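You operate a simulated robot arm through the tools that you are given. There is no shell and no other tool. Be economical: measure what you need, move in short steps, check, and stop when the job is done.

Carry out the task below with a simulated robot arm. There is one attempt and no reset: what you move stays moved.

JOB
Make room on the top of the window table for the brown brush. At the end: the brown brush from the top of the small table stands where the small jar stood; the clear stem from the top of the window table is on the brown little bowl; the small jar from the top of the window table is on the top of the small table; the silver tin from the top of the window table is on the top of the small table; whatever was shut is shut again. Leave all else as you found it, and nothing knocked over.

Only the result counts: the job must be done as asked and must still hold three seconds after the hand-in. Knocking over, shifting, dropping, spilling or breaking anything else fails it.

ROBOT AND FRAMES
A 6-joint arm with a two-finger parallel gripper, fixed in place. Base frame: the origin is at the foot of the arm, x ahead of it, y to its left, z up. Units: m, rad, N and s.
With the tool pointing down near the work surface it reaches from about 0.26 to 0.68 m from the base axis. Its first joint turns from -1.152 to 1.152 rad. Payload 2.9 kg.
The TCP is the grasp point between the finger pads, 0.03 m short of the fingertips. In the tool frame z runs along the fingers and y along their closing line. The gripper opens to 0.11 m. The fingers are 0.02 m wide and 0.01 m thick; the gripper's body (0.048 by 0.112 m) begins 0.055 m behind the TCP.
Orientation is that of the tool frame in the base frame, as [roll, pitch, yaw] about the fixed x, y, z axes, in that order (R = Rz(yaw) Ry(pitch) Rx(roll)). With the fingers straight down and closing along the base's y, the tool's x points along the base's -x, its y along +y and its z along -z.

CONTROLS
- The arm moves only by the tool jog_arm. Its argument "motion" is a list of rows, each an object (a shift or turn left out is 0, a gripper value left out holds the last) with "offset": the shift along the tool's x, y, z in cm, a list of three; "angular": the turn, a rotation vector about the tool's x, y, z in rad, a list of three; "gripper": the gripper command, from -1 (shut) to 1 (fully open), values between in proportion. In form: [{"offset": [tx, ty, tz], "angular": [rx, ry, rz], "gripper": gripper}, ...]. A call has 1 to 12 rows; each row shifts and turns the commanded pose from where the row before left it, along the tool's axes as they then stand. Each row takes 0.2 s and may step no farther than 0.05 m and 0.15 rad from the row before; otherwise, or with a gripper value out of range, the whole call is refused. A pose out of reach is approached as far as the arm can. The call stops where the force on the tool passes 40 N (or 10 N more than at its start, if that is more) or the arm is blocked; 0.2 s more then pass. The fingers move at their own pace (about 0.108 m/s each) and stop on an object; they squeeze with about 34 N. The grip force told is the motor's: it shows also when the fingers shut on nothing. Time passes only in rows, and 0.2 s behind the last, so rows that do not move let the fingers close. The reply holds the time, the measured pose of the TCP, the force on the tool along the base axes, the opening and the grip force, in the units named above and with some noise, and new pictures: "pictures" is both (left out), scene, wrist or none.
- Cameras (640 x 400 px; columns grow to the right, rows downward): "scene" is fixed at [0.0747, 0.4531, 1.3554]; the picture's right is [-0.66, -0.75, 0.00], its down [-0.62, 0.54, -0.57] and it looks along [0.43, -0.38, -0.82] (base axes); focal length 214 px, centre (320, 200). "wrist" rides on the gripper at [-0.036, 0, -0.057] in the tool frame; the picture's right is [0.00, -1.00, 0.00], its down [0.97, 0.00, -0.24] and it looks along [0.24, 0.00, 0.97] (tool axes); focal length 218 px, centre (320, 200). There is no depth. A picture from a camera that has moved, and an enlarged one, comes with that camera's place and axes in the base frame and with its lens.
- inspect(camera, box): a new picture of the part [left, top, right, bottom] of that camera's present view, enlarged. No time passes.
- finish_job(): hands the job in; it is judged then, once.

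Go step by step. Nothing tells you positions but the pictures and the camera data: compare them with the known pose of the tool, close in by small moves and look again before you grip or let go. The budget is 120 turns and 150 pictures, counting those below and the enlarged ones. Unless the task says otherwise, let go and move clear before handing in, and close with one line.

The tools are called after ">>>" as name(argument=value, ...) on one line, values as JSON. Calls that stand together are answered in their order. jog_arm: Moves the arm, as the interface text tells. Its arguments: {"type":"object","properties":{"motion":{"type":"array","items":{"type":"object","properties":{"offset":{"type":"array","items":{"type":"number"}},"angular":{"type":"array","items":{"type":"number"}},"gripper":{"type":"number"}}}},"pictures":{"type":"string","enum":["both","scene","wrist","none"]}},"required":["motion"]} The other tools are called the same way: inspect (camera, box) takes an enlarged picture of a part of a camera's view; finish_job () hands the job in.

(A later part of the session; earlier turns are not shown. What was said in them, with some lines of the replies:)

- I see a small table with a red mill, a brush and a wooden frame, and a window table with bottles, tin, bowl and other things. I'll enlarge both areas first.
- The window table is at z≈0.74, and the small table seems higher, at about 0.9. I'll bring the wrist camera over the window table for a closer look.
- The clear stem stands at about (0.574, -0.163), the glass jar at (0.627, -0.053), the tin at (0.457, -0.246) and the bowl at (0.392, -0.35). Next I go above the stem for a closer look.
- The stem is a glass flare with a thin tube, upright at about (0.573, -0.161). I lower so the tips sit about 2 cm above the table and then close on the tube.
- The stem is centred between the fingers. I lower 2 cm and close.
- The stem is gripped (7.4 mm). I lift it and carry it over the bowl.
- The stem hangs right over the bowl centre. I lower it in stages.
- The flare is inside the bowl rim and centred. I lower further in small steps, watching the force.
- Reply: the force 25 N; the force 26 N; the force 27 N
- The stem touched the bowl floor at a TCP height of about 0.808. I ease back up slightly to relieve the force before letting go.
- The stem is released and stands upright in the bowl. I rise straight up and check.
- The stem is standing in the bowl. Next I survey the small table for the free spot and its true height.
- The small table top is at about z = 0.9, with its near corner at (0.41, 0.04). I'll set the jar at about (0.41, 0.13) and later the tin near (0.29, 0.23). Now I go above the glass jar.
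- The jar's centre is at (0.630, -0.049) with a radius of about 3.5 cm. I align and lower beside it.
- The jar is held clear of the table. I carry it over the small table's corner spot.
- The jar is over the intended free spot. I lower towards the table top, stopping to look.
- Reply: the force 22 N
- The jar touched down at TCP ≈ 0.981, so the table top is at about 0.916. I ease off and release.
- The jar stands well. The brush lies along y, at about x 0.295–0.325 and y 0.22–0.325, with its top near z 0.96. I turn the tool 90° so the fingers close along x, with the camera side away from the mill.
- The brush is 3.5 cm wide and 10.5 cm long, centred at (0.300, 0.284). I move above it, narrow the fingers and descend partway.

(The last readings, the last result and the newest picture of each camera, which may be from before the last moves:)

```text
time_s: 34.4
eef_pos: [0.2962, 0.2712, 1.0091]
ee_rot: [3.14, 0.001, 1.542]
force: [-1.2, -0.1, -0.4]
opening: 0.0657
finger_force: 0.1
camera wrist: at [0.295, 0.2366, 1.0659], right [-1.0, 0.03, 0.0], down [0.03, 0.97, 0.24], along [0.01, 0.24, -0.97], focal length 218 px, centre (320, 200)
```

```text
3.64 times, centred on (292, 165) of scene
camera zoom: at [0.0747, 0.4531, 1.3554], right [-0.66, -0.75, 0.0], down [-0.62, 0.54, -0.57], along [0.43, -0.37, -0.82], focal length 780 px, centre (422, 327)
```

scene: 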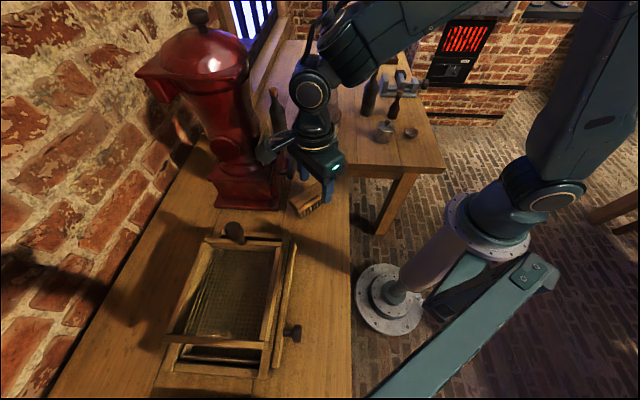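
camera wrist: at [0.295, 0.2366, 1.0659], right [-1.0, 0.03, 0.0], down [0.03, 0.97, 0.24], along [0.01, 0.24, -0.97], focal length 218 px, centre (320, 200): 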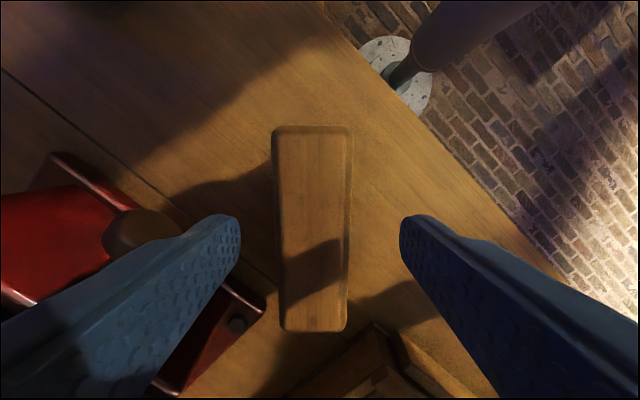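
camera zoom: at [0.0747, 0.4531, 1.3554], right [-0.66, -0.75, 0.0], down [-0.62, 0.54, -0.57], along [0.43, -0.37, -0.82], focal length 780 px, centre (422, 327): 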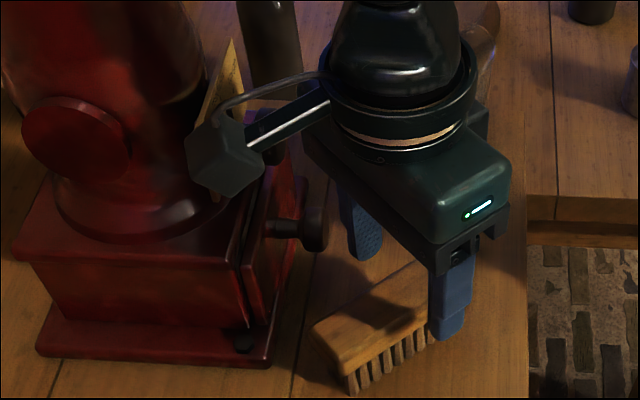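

A sensor box on the gripper sticks out on the +y side, but it clears the mill. I shift 3 mm and lower to grip height.

>>> jog_arm(motion=[{"offset": [0, 0.3, 1.5]}, {"offset": [0, 0, 1.5]}, {"offset": [0, 0, 1.3]}, {}], pictures="wrist")

>>> inspect(camera="scene", box=[220, 110, 364, 220])

```text
time_s: 35.4
eef_pos: [0.3011, 0.2713, 0.9663]
ee_rot: [3.141, 0.0, 1.539]
force: [-0.3, -0.2, 0.3]
opening: 0.0657
finger_force: 0.0
camera wrist: at [0.2993, 0.2356, 1.0233], right [-1.0, 0.03, 0.0], down [0.03, 0.97, 0.24], along [0.01, 0.24, -0.97], focal length 218 px, centre (320, 200)
```

wrist: 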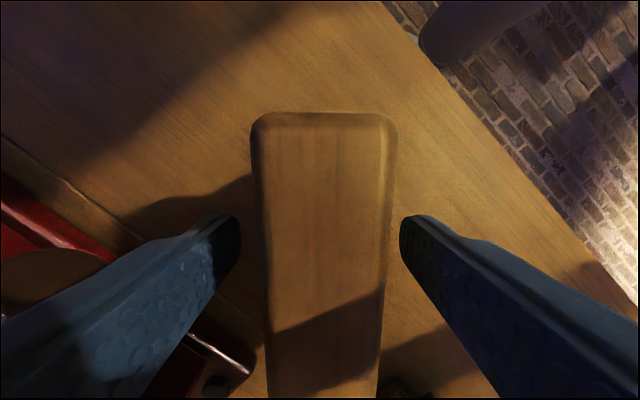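

```text
3.64 times, centred on (292, 165) of scene
camera zoom: at [0.0747, 0.4531, 1.3554], right [-0.66, -0.75, 0.0], down [-0.62, 0.54, -0.57], along [0.43, -0.37, -0.82], focal length 780 px, centre (422, 327)
```

zoom: 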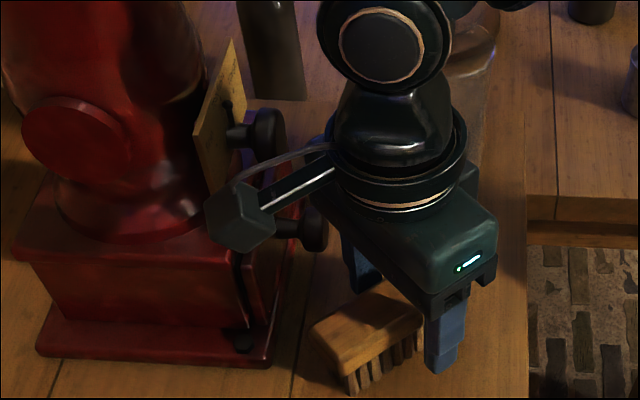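

>>> jog_arm(motion=[{"offset": [0, 0, 0.3]}, {"gripper": -1}, {}, {}, {}], pictures="wrist")

```text
time_s: 36.6
eef_pos: [0.2993, 0.2702, 0.9633]
ee_rot: [3.141, 0.0, 1.539]
force: [-0.6, 0.7, 1.3]
opening: 0.0353
finger_force: 34.2
camera wrist: at [0.2995, 0.2356, 1.0207], right [-1.0, 0.03, 0.0], down [0.03, 0.97, 0.24], along [0.01, 0.24, -0.97], focal length 218 px, centre (320, 200)
```

wrist: 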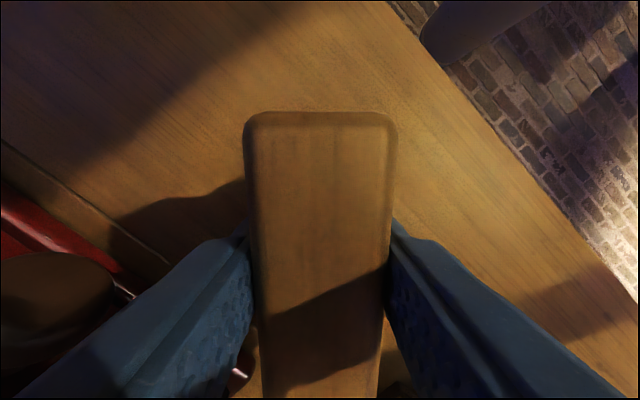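

The brush is gripped. I lift it, back away from the mill in -y first, then head for the window table.

>>> jog_arm(motion=[{"offset": [0, 0, -1.5]}, {"offset": [0, 0, -4]}, {"offset": [0, 0, -4.5]}, {"offset": [0, 0, -4.5]}, {"offset": [-4, 0, 0]}, {"offset": [-4, 0, 0]}, {"offset": [-4, 0, 0]}, {"offset": [-4, 0, 0]}, {}])

```text
time_s: 38.6
eef_pos: [0.2946, 0.1086, 1.1079]
ee_rot: [3.141, 0.001, 1.54]
force: [0.0, 0.2, -0.9]
opening: 0.0353
finger_force: 34.1
camera wrist: at [0.2941, 0.0742, 1.1652], right [-1.0, 0.03, 0.0], down [0.03, 0.97, 0.24], along [0.01, 0.24, -0.97], focal length 218 px, centre (320, 200)
```

scene: 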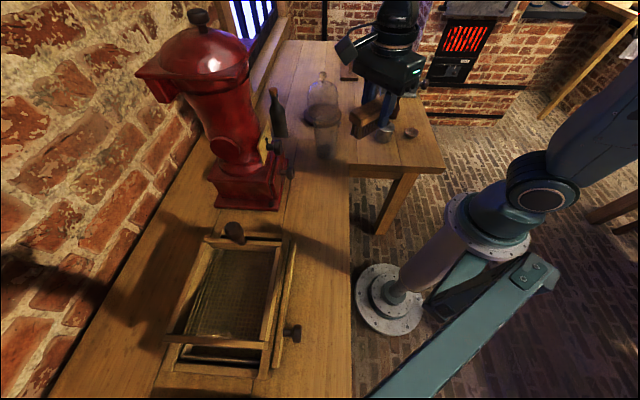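
wrist: 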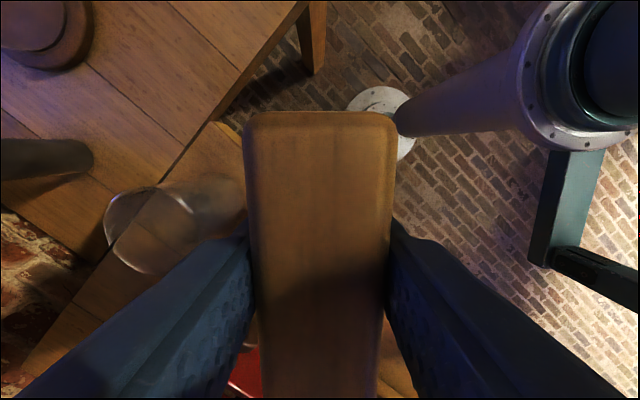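

>>> jog_arm(motion=[{"offset": [-2.0, 4.17, 0]}, {"offset": [-2.0, 4.17, 0]}, {"offset": [-2.0, 4.17, 0]}, {"offset": [-2.0, 4.17, 0]}, {"offset": [-2.0, 4.17, 0]}, {"offset": [-2.0, 4.17, 0]}, {"offset": [-2.0, 4.17, 0]}, {"offset": [-2.0, 4.17, 0]}, {"angular": [0, 0, 0.125]}, {"angular": [0, 0, 0.125]}, {"angular": [0, 0, 0.125]}, {"angular": [0, 0, 0.125]}])

```text
time_s: 41.2
eef_pos: [0.6237, -0.0586, 1.1072]
ee_rot: [3.141, 0.0, 1.038]
force: [0.3, -0.2, -0.6]
opening: 0.0354
finger_force: 34.0
camera wrist: at [0.6057, -0.0897, 1.1656], right [-0.86, 0.51, 0.0], down [0.49, 0.84, 0.24], along [0.12, 0.21, -0.97], focal length 218 px, centre (320, 200)
```

scene: 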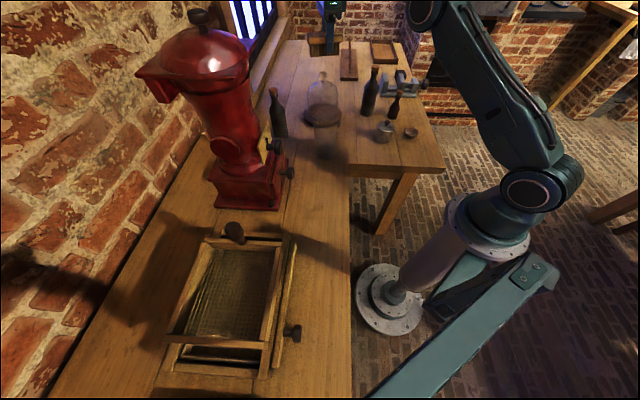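
wrist: 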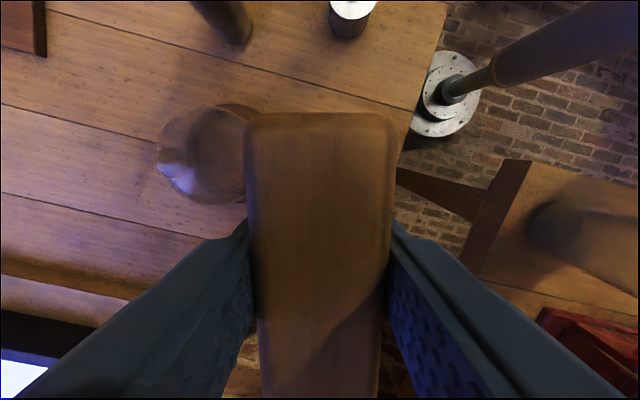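

The brush is over the jar's former place, turned to stay clear of the bell jar. I lower it partway.

>>> jog_arm(motion=[{"offset": [0, 0, 4.5]}, {"offset": [0, 0, 4.5]}, {"offset": [0, 0, 4.5]}, {"offset": [0, 0, 4.5]}, {"offset": [0, 0, 4.5]}, {}], pictures="wrist")

>>> inspect(camera="scene", box=[250, 50, 410, 160])

```text
time_s: 42.6
eef_pos: [0.6259, -0.0575, 0.8841]
ee_rot: [3.141, 0.0, 1.04]
force: [0.2, 0.4, -0.6]
opening: 0.0353
finger_force: 33.5
camera wrist: at [0.6062, -0.0879, 0.942], right [-0.86, 0.51, 0.0], down [0.49, 0.84, 0.24], along [0.12, 0.21, -0.97], focal length 218 px, centre (320, 200)
```

wrist: 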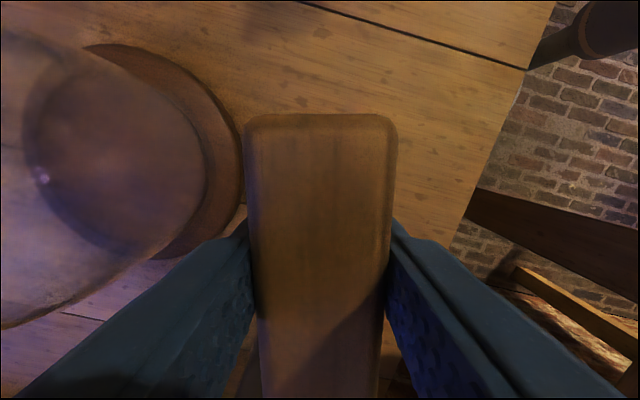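

```text
3.64 times, centred on (330, 105) of scene
camera zoom: at [0.0747, 0.4531, 1.3554], right [-0.66, -0.75, 0.0], down [-0.62, 0.54, -0.57], along [0.43, -0.37, -0.82], focal length 780 px, centre (284, 546)
```

zoom: 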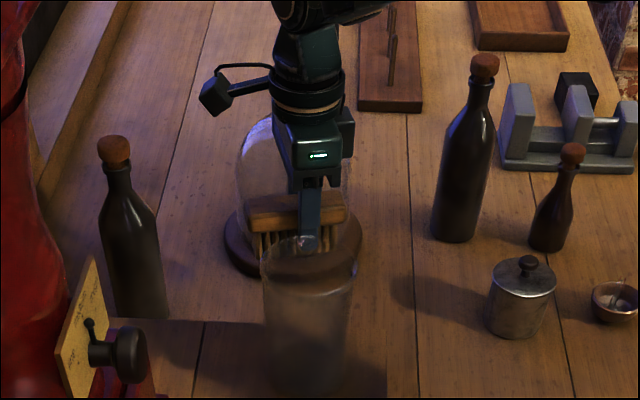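

>>> jog_arm(motion=[{"offset": [0, 0, 4.5]}, {"offset": [0, 0, 4.2]}, {}], pictures="none")

```text
time_s: 43.4
eef_pos: [0.6243, -0.0569, 0.7975]
ee_rot: [3.141, -0.001, 1.038]
force: [1.0, 0.2, -0.8]
opening: 0.0355
finger_force: 33.8
```

>>> jog_arm(motion=[{"offset": [0, 0, 0.4]}, {"offset": [0, 0, 0.35]}, {}], pictures="none")

```text
time_s: 44.2
eef_pos: [0.625, -0.0595, 0.7899]
ee_rot: [3.141, 0.0, 1.039]
force: [-0.9, 0.5, -1.1]
opening: 0.0353
finger_force: 34.3
```

>>> jog_arm(motion=[{"offset": [0, 0, 0.25]}, {}], pictures="none")

```text
time_s: 44.8
eef_pos: [0.6248, -0.059, 0.7878]
ee_rot: [-3.141, -0.001, 1.038]
force: [0.5, -0.3, -1.9]
opening: 0.0355
finger_force: 33.9
```

>>> jog_arm(motion=[{"offset": [0, 0, 0.25]}, {}], pictures="none")

```text
time_s: 45.4
eef_pos: [0.6244, -0.0595, 0.7829]
ee_rot: [-3.142, -0.001, 1.04]
force: [-0.9, 0.0, -1.1]
opening: 0.0354
finger_force: 33.9
```

>>> jog_arm(motion=[{"offset": [0, 0, 0.25]}, {}], pictures="none")

>>> inspect(camera="scene", box=[290, 90, 370, 145])

```text
time_s: 46.0
eef_pos: [0.6245, -0.0597, 0.7841]
ee_rot: [3.14, -0.001, 1.038]
force: [-6.0, -0.3, 16.6]
opening: 0.0356
finger_force: 33.9
```

```text
7.27 times, centred on (330, 118) of scene
camera zoom: at [0.0742, 0.4531, 1.3554], right [-0.66, -0.75, 0.0], down [-0.62, 0.54, -0.57], along [0.43, -0.38, -0.82], focal length 1560 px, centre (247, 800)
```

zoom: 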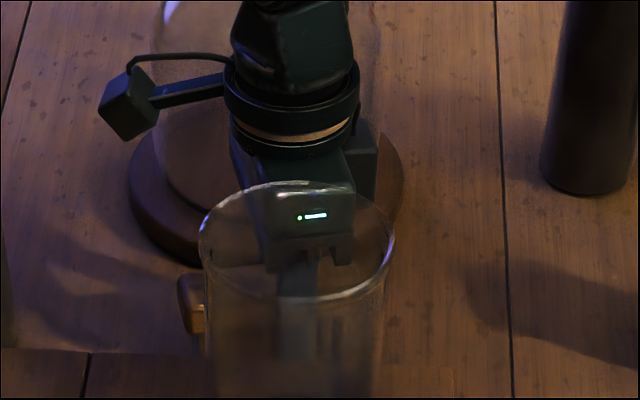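

Contact is felt at 16.6 N. I ease off slightly and open the fingers modestly.

>>> jog_arm(motion=[{"offset": [0, 0, -0.1]}, {}, {"gripper": 0.0}, {}, {}], pictures="wrist")

```text
time_s: 47.2
eef_pos: [0.6235, -0.0598, 0.7814]
ee_rot: [3.141, -0.001, 1.039]
force: [-0.2, -0.1, 0.6]
opening: 0.0551
finger_force: 0.1
camera wrist: at [0.6054, -0.0891, 0.8394], right [-0.86, 0.51, 0.0], down [0.49, 0.84, 0.24], along [0.12, 0.21, -0.97], focal length 218 px, centre (320, 200)
```

wrist: 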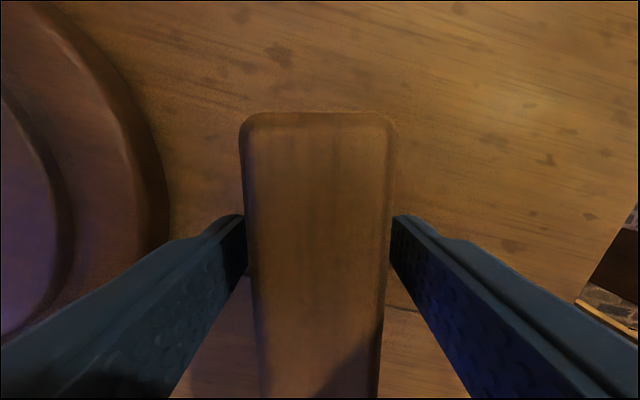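

>>> jog_arm(motion=[{"offset": [0, 0, -1.5]}, {"offset": [0, 0, -4]}, {"offset": [0, 0, -4.5]}, {"offset": [0, 0, -4.5]}, {"offset": [0, 0, -4.5]}, {"offset": [0, 0, -4.5]}, {}], pictures="wrist")

>>> inspect(camera="scene", box=[250, 50, 410, 160])

```text
time_s: 48.8
eef_pos: [0.6227, -0.0585, 1.0145]
ee_rot: [-3.14, 0.0, 1.039]
force: [-0.1, -0.2, 0.4]
opening: 0.0552
finger_force: 0.0
camera wrist: at [0.604, -0.089, 1.0717], right [-0.86, 0.51, 0.0], down [0.49, 0.84, 0.24], along [0.12, 0.21, -0.97], focal length 218 px, centre (320, 200)
```

wrist: 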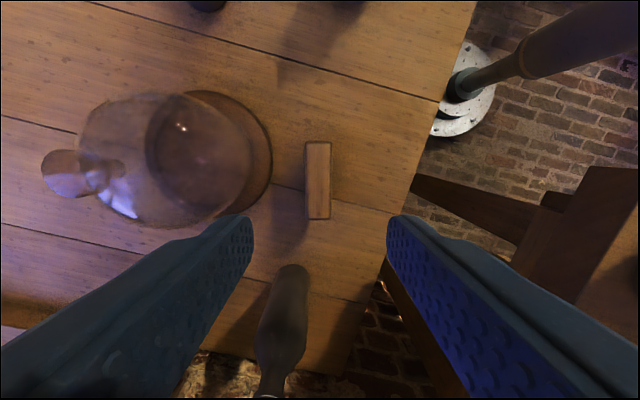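

```text
3.64 times, centred on (330, 105) of scene
camera zoom: at [0.0747, 0.4531, 1.3554], right [-0.66, -0.75, 0.0], down [-0.62, 0.54, -0.57], along [0.43, -0.37, -0.82], focal length 780 px, centre (284, 546)
```

zoom: 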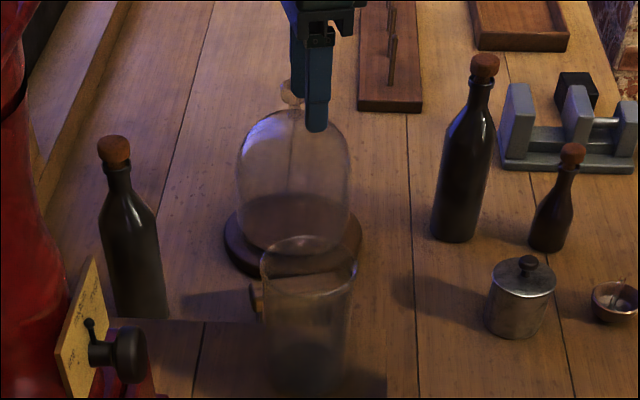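

The brush stands at the jar's former place. I turn the tool back, then go to the tin.

>>> jog_arm(motion=[{"angular": [0, 0, -0.14]}, {"angular": [0, 0, -0.14]}, {"angular": [0, 0, -0.14]}, {"angular": [0, 0, -0.14]}, {"angular": [0, 0, -0.14]}, {"angular": [0, 0, -0.14]}, {"angular": [0, 0, -0.14]}, {"angular": [0, 0, -0.14]}, {"angular": [0, 0, -0.14]}, {"angular": [0, 0, -0.14]}, {"angular": [0, 0, -0.14]}, {"angular": [0, 0, -0.14]}], pictures="none")

>>> jog_arm(motion=[{"angular": [0, 0, -0.14]}, {"angular": [0, 0, -0.14]}, {"angular": [0, 0, -0.143], "gripper": 1}, {}], pictures="none")

```text
time_s: 51.4
eef_pos: [0.6251, -0.0604, 1.0173]
ee_rot: [-3.141, 0.0, 2.721]
force: [0.6, 0.1, 0.7]
opening: 0.0549
finger_force: 0.1
```

```text
time_s: 52.4
eef_pos: [0.625, -0.06, 1.0175]
ee_rot: [-3.141, 0.001, -3.139]
force: [-0.4, 1.7, -0.1]
opening: 0.11
finger_force: 0.0
```

>>> jog_arm(motion=[{"offset": [2.8, -3.1, 0.3]}, {"offset": [2.8, -3.1, 0.3]}, {"offset": [2.8, -3.1, 0.3]}, {"offset": [2.8, -3.1, 0.3]}, {"offset": [2.8, -3.1, 0.3]}, {"offset": [2.8, -3.1, 0.3]}, {}], pictures="wrist")

>>> inspect(camera="wrist", box=[240, 130, 400, 230])

>>> inspect(camera="scene", box=[364, 110, 412, 145])

```text
time_s: 54.0
eef_pos: [0.4573, -0.2443, 0.9972]
ee_rot: [3.141, 0.0, 3.141]
force: [0.0, -0.3, 0.3]
opening: 0.11
finger_force: 0.2
camera wrist: at [0.4925, -0.2437, 1.055], right [0.0, -1.0, 0.0], down [-0.97, 0.0, 0.24], along [-0.24, 0.0, -0.97], focal length 218 px, centre (320, 200)
```

wrist: 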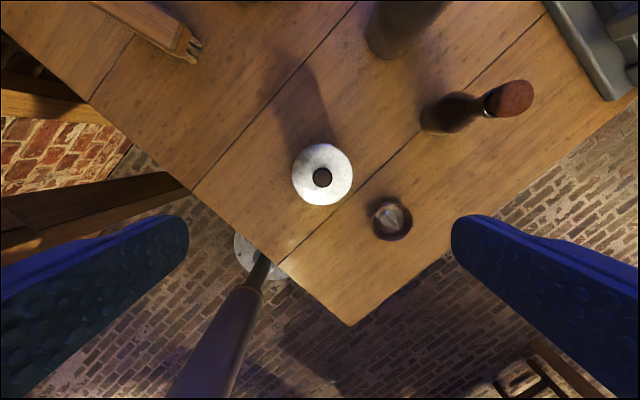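

```text
4.00 times, centred on (320, 180) of wrist
camera zoom: at [0.4925, -0.2437, 1.055], right [0.0, -1.0, 0.0], down [-0.97, 0.0, 0.24], along [-0.24, 0.0, -0.97], focal length 873 px, centre (320, 280)
```

zoom: 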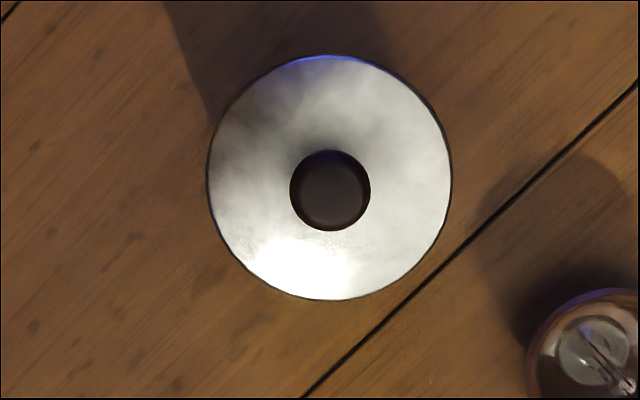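

```text
11.43 times, centred on (388, 128) of scene
camera zoom: at [0.0747, 0.4531, 1.3554], right [-0.66, -0.75, 0.0], down [-0.62, 0.54, -0.57], along [0.43, -0.38, -0.82], focal length 2451 px, centre (-457, 1029)
```

zoom: 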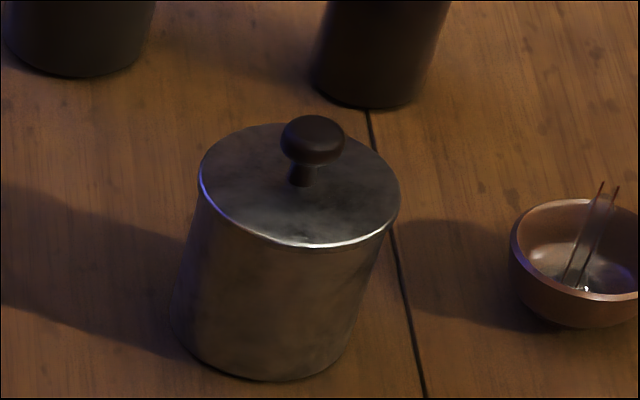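

The tin is centred at (0.461, -0.246), 7 cm across, with its lid at about z 0.805. I descend around its body.

>>> jog_arm(motion=[{"offset": [-0.3, -0.2, 4]}, {"offset": [0, 0, 4.5]}, {"offset": [0, 0, 4]}, {}], pictures="wrist")

```text
time_s: 55.0
eef_pos: [0.4617, -0.2473, 0.8709]
ee_rot: [3.141, 0.002, 3.141]
force: [-0.3, -0.3, 0.1]
opening: 0.1099
finger_force: 0.0
camera wrist: at [0.4971, -0.246, 0.9282], right [0.0, -1.0, 0.0], down [-0.97, 0.0, 0.24], along [-0.24, 0.0, -0.97], focal length 218 px, centre (320, 200)
```

wrist: 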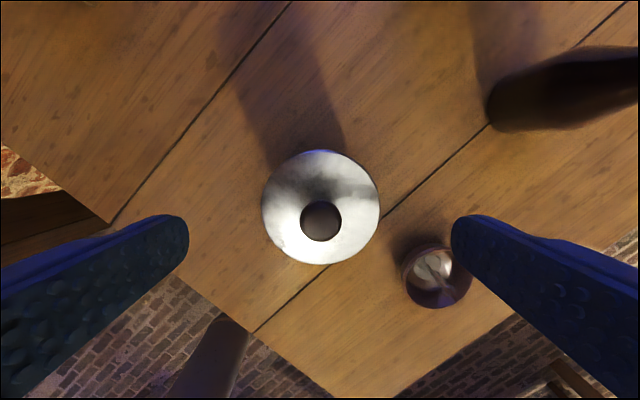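

>>> jog_arm(motion=[{"offset": [0, 0, 4.2]}, {"offset": [0, 0, 3.8]}, {}, {"gripper": -1}, {}, {}, {}], pictures="wrist")

>>> inspect(camera="scene", box=[364, 100, 428, 145])

```text
time_s: 56.6
eef_pos: [0.46, -0.246, 0.7918]
ee_rot: [-3.141, 0.0, -3.141]
force: [-0.8, 0.4, -1.5]
opening: 0.0694
finger_force: 34.3
camera wrist: at [0.4957, -0.2452, 0.8497], right [0.0, -1.0, 0.0], down [-0.97, 0.0, 0.24], along [-0.24, 0.0, -0.97], focal length 218 px, centre (320, 200)
```

wrist: 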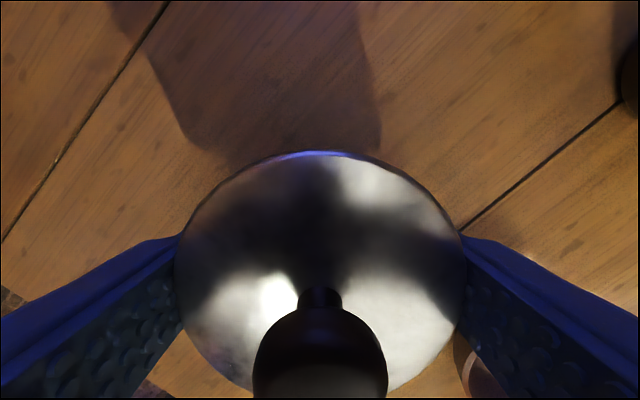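

```text
8.89 times, centred on (396, 122) of scene
camera zoom: at [0.0747, 0.4531, 1.3554], right [-0.66, -0.75, 0.0], down [-0.62, 0.54, -0.57], along [0.43, -0.37, -0.82], focal length 1906 px, centre (-356, 889)
```

zoom: 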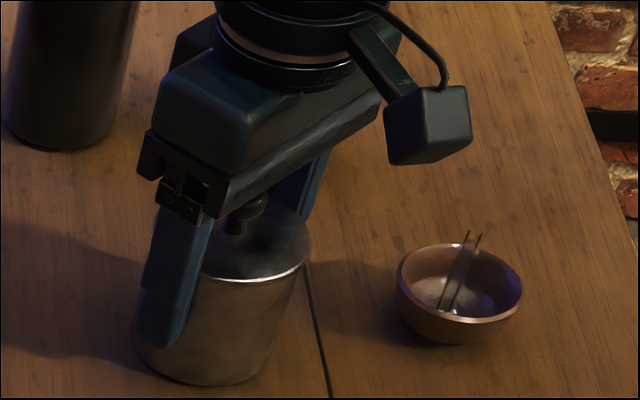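

The tin is gripped at 6.9 cm. I lift a little and check that the whole tin comes up.

>>> jog_arm(motion=[{"offset": [0, 0, -1]}, {"offset": [0, 0, -1.5]}, {}], pictures="none")

>>> inspect(camera="scene", box=[364, 100, 428, 145])

```text
time_s: 57.4
eef_pos: [0.4589, -0.2474, 0.8184]
ee_rot: [3.141, 0.0, 3.141]
force: [0.3, -0.2, 0.1]
opening: 0.0691
finger_force: 33.7
```

```text
8.89 times, centred on (396, 122) of scene
camera zoom: at [0.0747, 0.4531, 1.3554], right [-0.66, -0.75, 0.0], down [-0.62, 0.54, -0.57], along [0.43, -0.37, -0.82], focal length 1906 px, centre (-356, 889)
```

zoom: 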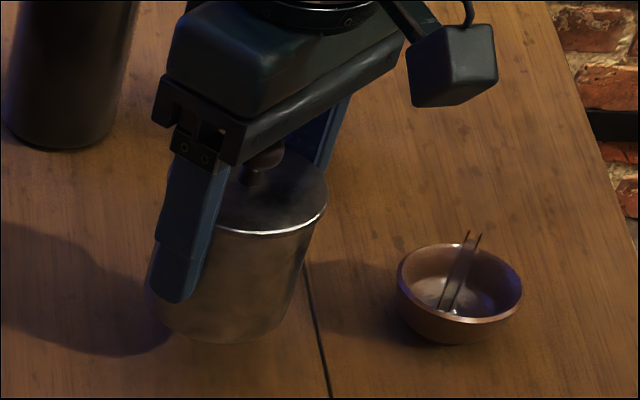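

The whole tin comes up with its lid on. I lift it high and carry it round toward the small table.

>>> jog_arm(motion=[{"offset": [0, 0, -4]}, {"offset": [0, 0, -4.5]}, {"offset": [0, 0, -4.5]}, {"offset": [0, 0, -4.5]}, {"offset": [0, 0, -4.5]}, {"offset": [0, 0, -4.5]}, {}], pictures="none")

>>> jog_arm(motion=[{"offset": [2.05, 3.7, 0]}, {"offset": [2.05, 3.7, 0]}, {"offset": [2.05, 3.7, 0]}, {"offset": [2.05, 3.7, 0]}, {"offset": [2.05, 3.7, 0]}, {"offset": [2.05, 3.7, 0]}, {"offset": [2.05, 3.7, 0]}, {"offset": [2.05, 3.7, 0]}, {}])

```text
time_s: 59.0
eef_pos: [0.457, -0.2493, 1.0852]
ee_rot: [-3.141, 0.002, -3.141]
force: [0.1, -0.4, -1.3]
opening: 0.0691
finger_force: 34.0
```

```text
time_s: 61.0
eef_pos: [0.2944, 0.0482, 1.0869]
ee_rot: [-3.14, 0.001, -3.14]
force: [0.9, -0.2, -1.3]
opening: 0.0689
finger_force: 34.1
camera wrist: at [0.3299, 0.0494, 1.1441], right [0.0, -1.0, 0.0], down [-0.97, 0.0, 0.24], along [-0.24, 0.0, -0.97], focal length 218 px, centre (320, 200)
```

scene: 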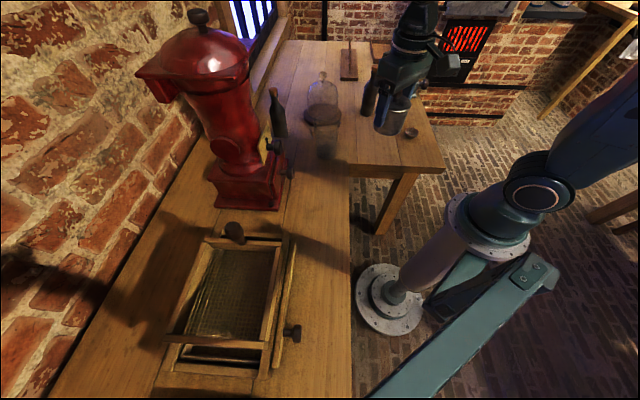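
wrist: 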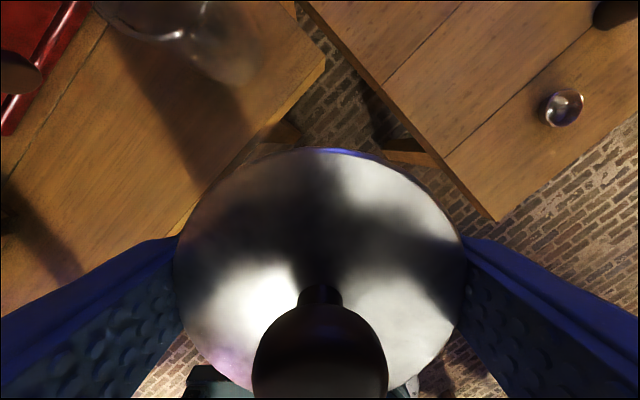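

>>> jog_arm(motion=[{"offset": [0, 4.6, 0]}, {"offset": [0, 4.6, 0]}, {"offset": [0, 4.6, 0]}, {"offset": [0, 4.6, 0]}, {}])

>>> inspect(camera="scene", box=[220, 110, 380, 240])

```text
time_s: 62.2
eef_pos: [0.2932, 0.233, 1.0827]
ee_rot: [-3.141, 0.0, -3.141]
force: [0.3, -0.9, -1.1]
opening: 0.0691
finger_force: 34.2
camera wrist: at [0.3292, 0.2341, 1.1402], right [0.0, -1.0, 0.0], down [-0.97, 0.0, 0.24], along [-0.24, 0.0, -0.97], focal length 218 px, centre (320, 200)
```

scene: 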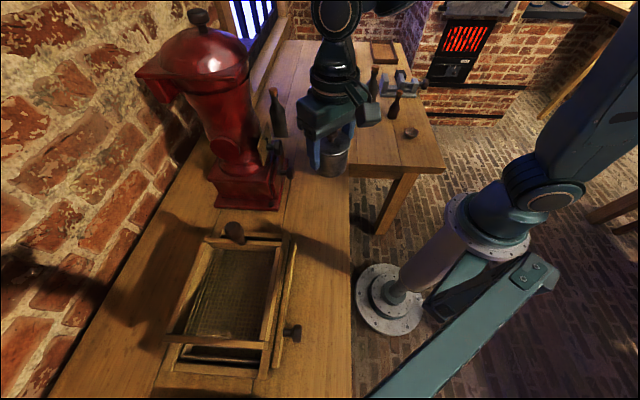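
wrist: 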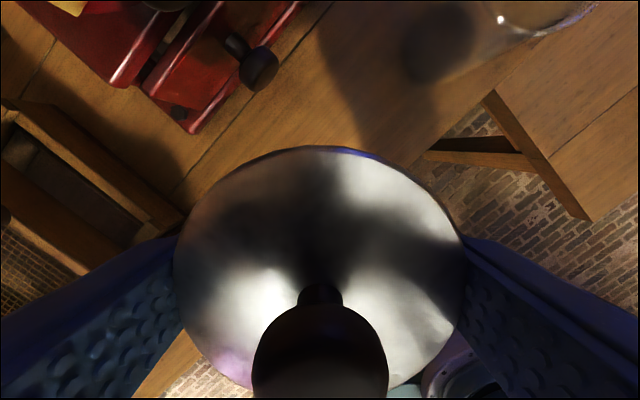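

```text
3.08 times, centred on (300, 175) of scene
camera zoom: at [0.0747, 0.4532, 1.3554], right [-0.66, -0.75, 0.0], down [-0.62, 0.54, -0.57], along [0.43, -0.37, -0.82], focal length 660 px, centre (382, 277)
```

zoom: 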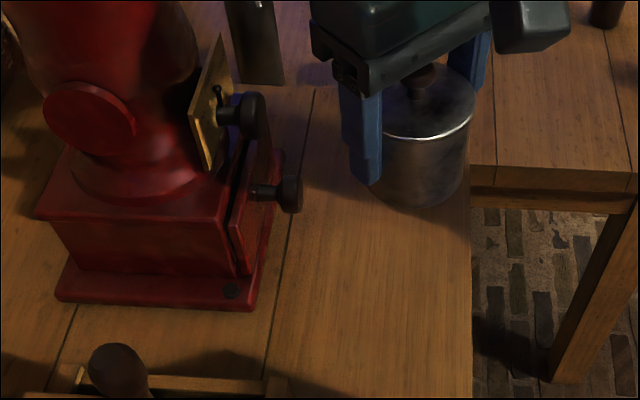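

>>> jog_arm(motion=[{"offset": [-0.8, 0.8, 3]}, {"offset": [0, 0, 3.5]}, {"offset": [0, 0, 3]}, {}], pictures="none")

>>> inspect(camera="scene", box=[220, 110, 380, 240])

```text
time_s: 63.2
eef_pos: [0.3024, 0.2402, 0.9892]
ee_rot: [3.14, 0.001, -3.141]
force: [-0.6, 0.3, -1.4]
opening: 0.0692
finger_force: 33.7
```

```text
3.08 times, centred on (300, 175) of scene
camera zoom: at [0.0747, 0.4531, 1.3554], right [-0.66, -0.75, 0.0], down [-0.62, 0.54, -0.57], along [0.43, -0.37, -0.82], focal length 660 px, centre (382, 277)
```

zoom: 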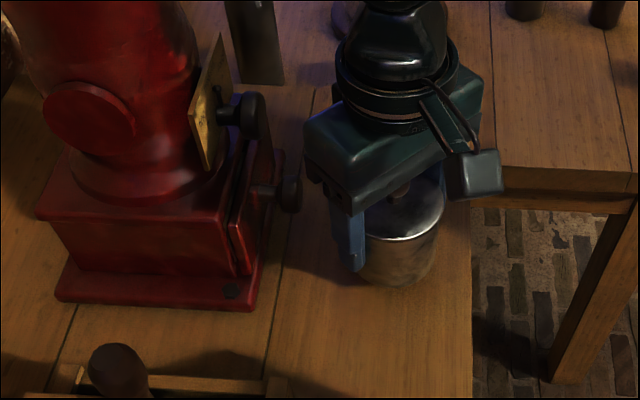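

>>> jog_arm(motion=[{"offset": [0, 0, 0.8]}, {"offset": [0, 0, 0.6]}, {}], pictures="none")

```text
time_s: 64.0
eef_pos: [0.3038, 0.2393, 0.9758]
ee_rot: [3.141, 0.0, -3.141]
force: [-0.2, 0.8, -0.9]
opening: 0.069
finger_force: 34.3
```

>>> jog_arm(motion=[{"offset": [0, 0, 0.3]}, {}], pictures="none")

```text
time_s: 64.6
eef_pos: [0.3017, 0.2409, 0.9737]
ee_rot: [-3.141, -0.001, -3.141]
force: [-0.5, -0.6, -0.5]
opening: 0.069
finger_force: 34.2
```

>>> jog_arm(motion=[{"offset": [0, 0, 0.25]}, {}], pictures="none")

```text
time_s: 65.3
eef_pos: [0.3032, 0.2406, 0.9714]
ee_rot: [3.137, 0.004, -3.141]
force: [-1.5, -2.3, 7.4]
opening: 0.0692
finger_force: 34.1
stopped in row 2: the force on the tool passed its limit (the readings are from after the stop); the commanded pose is now the measured one
```

The tin has touched down. I release it gently.

>>> jog_arm(motion=[{"gripper": 0.4}, {}, {}, {"gripper": 0.6}, {}], pictures="wrist")

>>> inspect(camera="scene", box=[220, 110, 380, 240])

```text
time_s: 66.5
eef_pos: [0.3032, 0.2406, 0.971]
ee_rot: [3.138, 0.004, 3.141]
force: [0.4, 0.0, 0.5]
opening: 0.0882
finger_force: 0.0
camera wrist: at [0.3389, 0.2417, 1.0285], right [0.0, -1.0, 0.0], down [-0.97, 0.0, 0.24], along [-0.24, 0.0, -0.97], focal length 218 px, centre (320, 200)
```

wrist: 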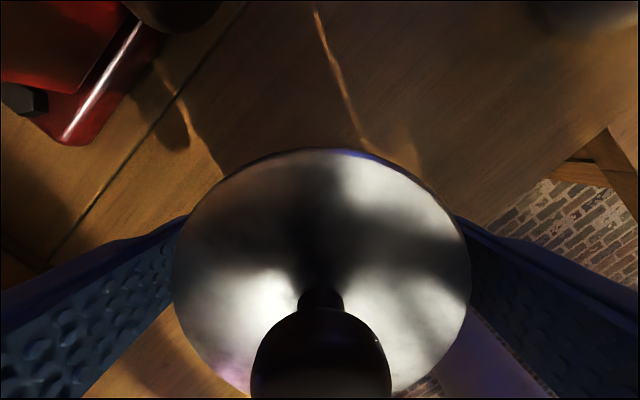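

```text
3.08 times, centred on (300, 175) of scene
camera zoom: at [0.0747, 0.4531, 1.3554], right [-0.66, -0.75, 0.0], down [-0.62, 0.54, -0.57], along [0.43, -0.37, -0.82], focal length 660 px, centre (382, 277)
```

zoom: 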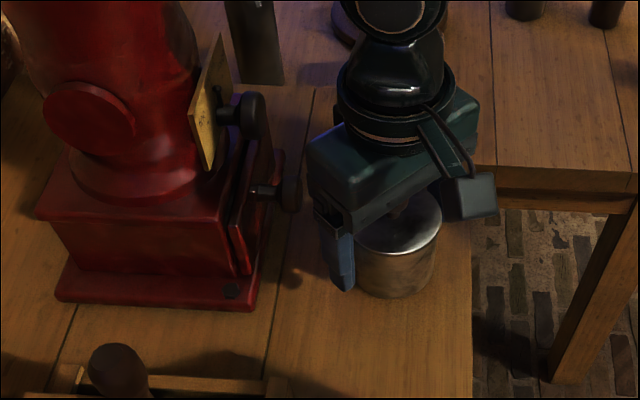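

>>> jog_arm(motion=[{"offset": [0, 0, -1.5]}, {"offset": [0, 0, -3]}, {"offset": [0, 0, -4]}, {"offset": [0, 0, -4.5]}, {"offset": [0, 0, -4]}, {"offset": [0, -4.5, 0]}, {"offset": [0, -4.5, 0]}, {"offset": [0, -4.5, 0]}, {"offset": [0, -4.5, 0]}, {"offset": [0, -4.5, 0]}, {}])

>>> inspect(camera="scene", box=[220, 110, 380, 240])

>>> inspect(camera="scene", box=[250, 30, 450, 155])

```text
time_s: 68.9
eef_pos: [0.3025, 0.0164, 1.1408]
ee_rot: [3.137, 0.003, -3.141]
force: [0.0, -0.5, 0.0]
opening: 0.0879
finger_force: 0.1
camera wrist: at [0.3382, 0.0173, 1.1969], right [0.0, -1.0, 0.0], down [-0.97, 0.0, 0.24], along [-0.24, 0.0, -0.97], focal length 218 px, centre (320, 200)
```

scene: 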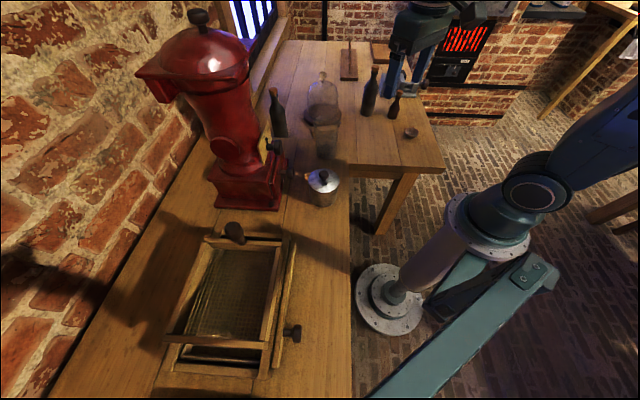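
wrist: 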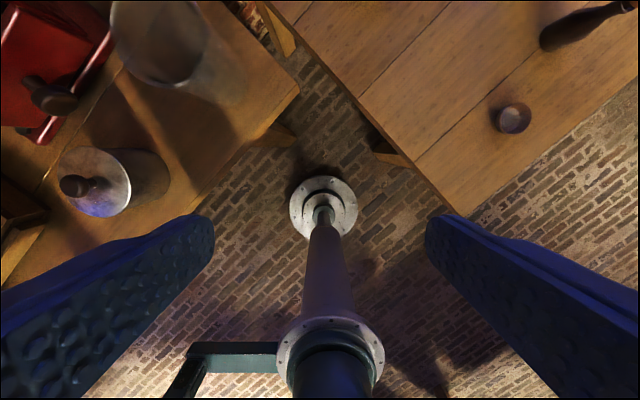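

```text
3.08 times, centred on (300, 175) of scene
camera zoom: at [0.0747, 0.4531, 1.3554], right [-0.66, -0.75, 0.0], down [-0.62, 0.54, -0.57], along [0.43, -0.38, -0.82], focal length 660 px, centre (382, 277)
```

zoom: 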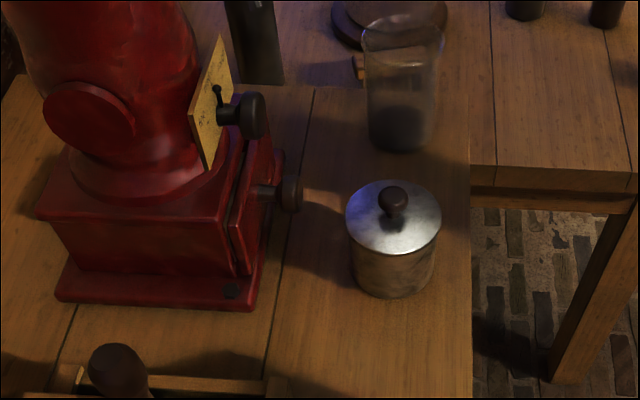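

```text
3.20 times, centred on (350, 92) of scene
camera zoom: at [0.0747, 0.4531, 1.3554], right [-0.66, -0.75, 0.0], down [-0.62, 0.54, -0.57], along [0.43, -0.38, -0.82], focal length 686 px, centre (224, 544)
```

zoom: 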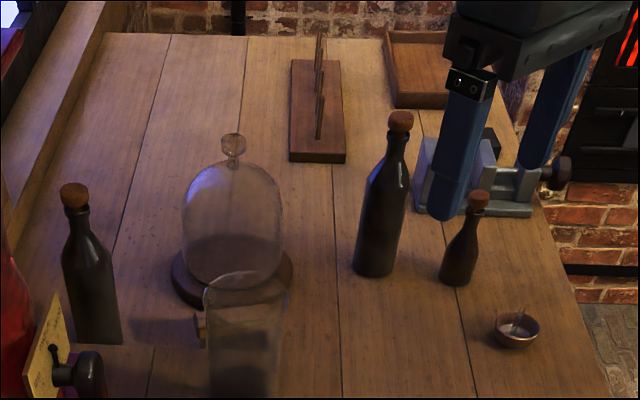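

All four items are in place, the tin's lid is on and nothing else looks disturbed. I hand in the job.

>>> finish_job()

```text
The job is handed in.
```

The job is done and handed in. The brush stands where the jar stood (about 4 mm off its centre), the stem is in the brown bowl, and the jar and the shut tin are on the small table.
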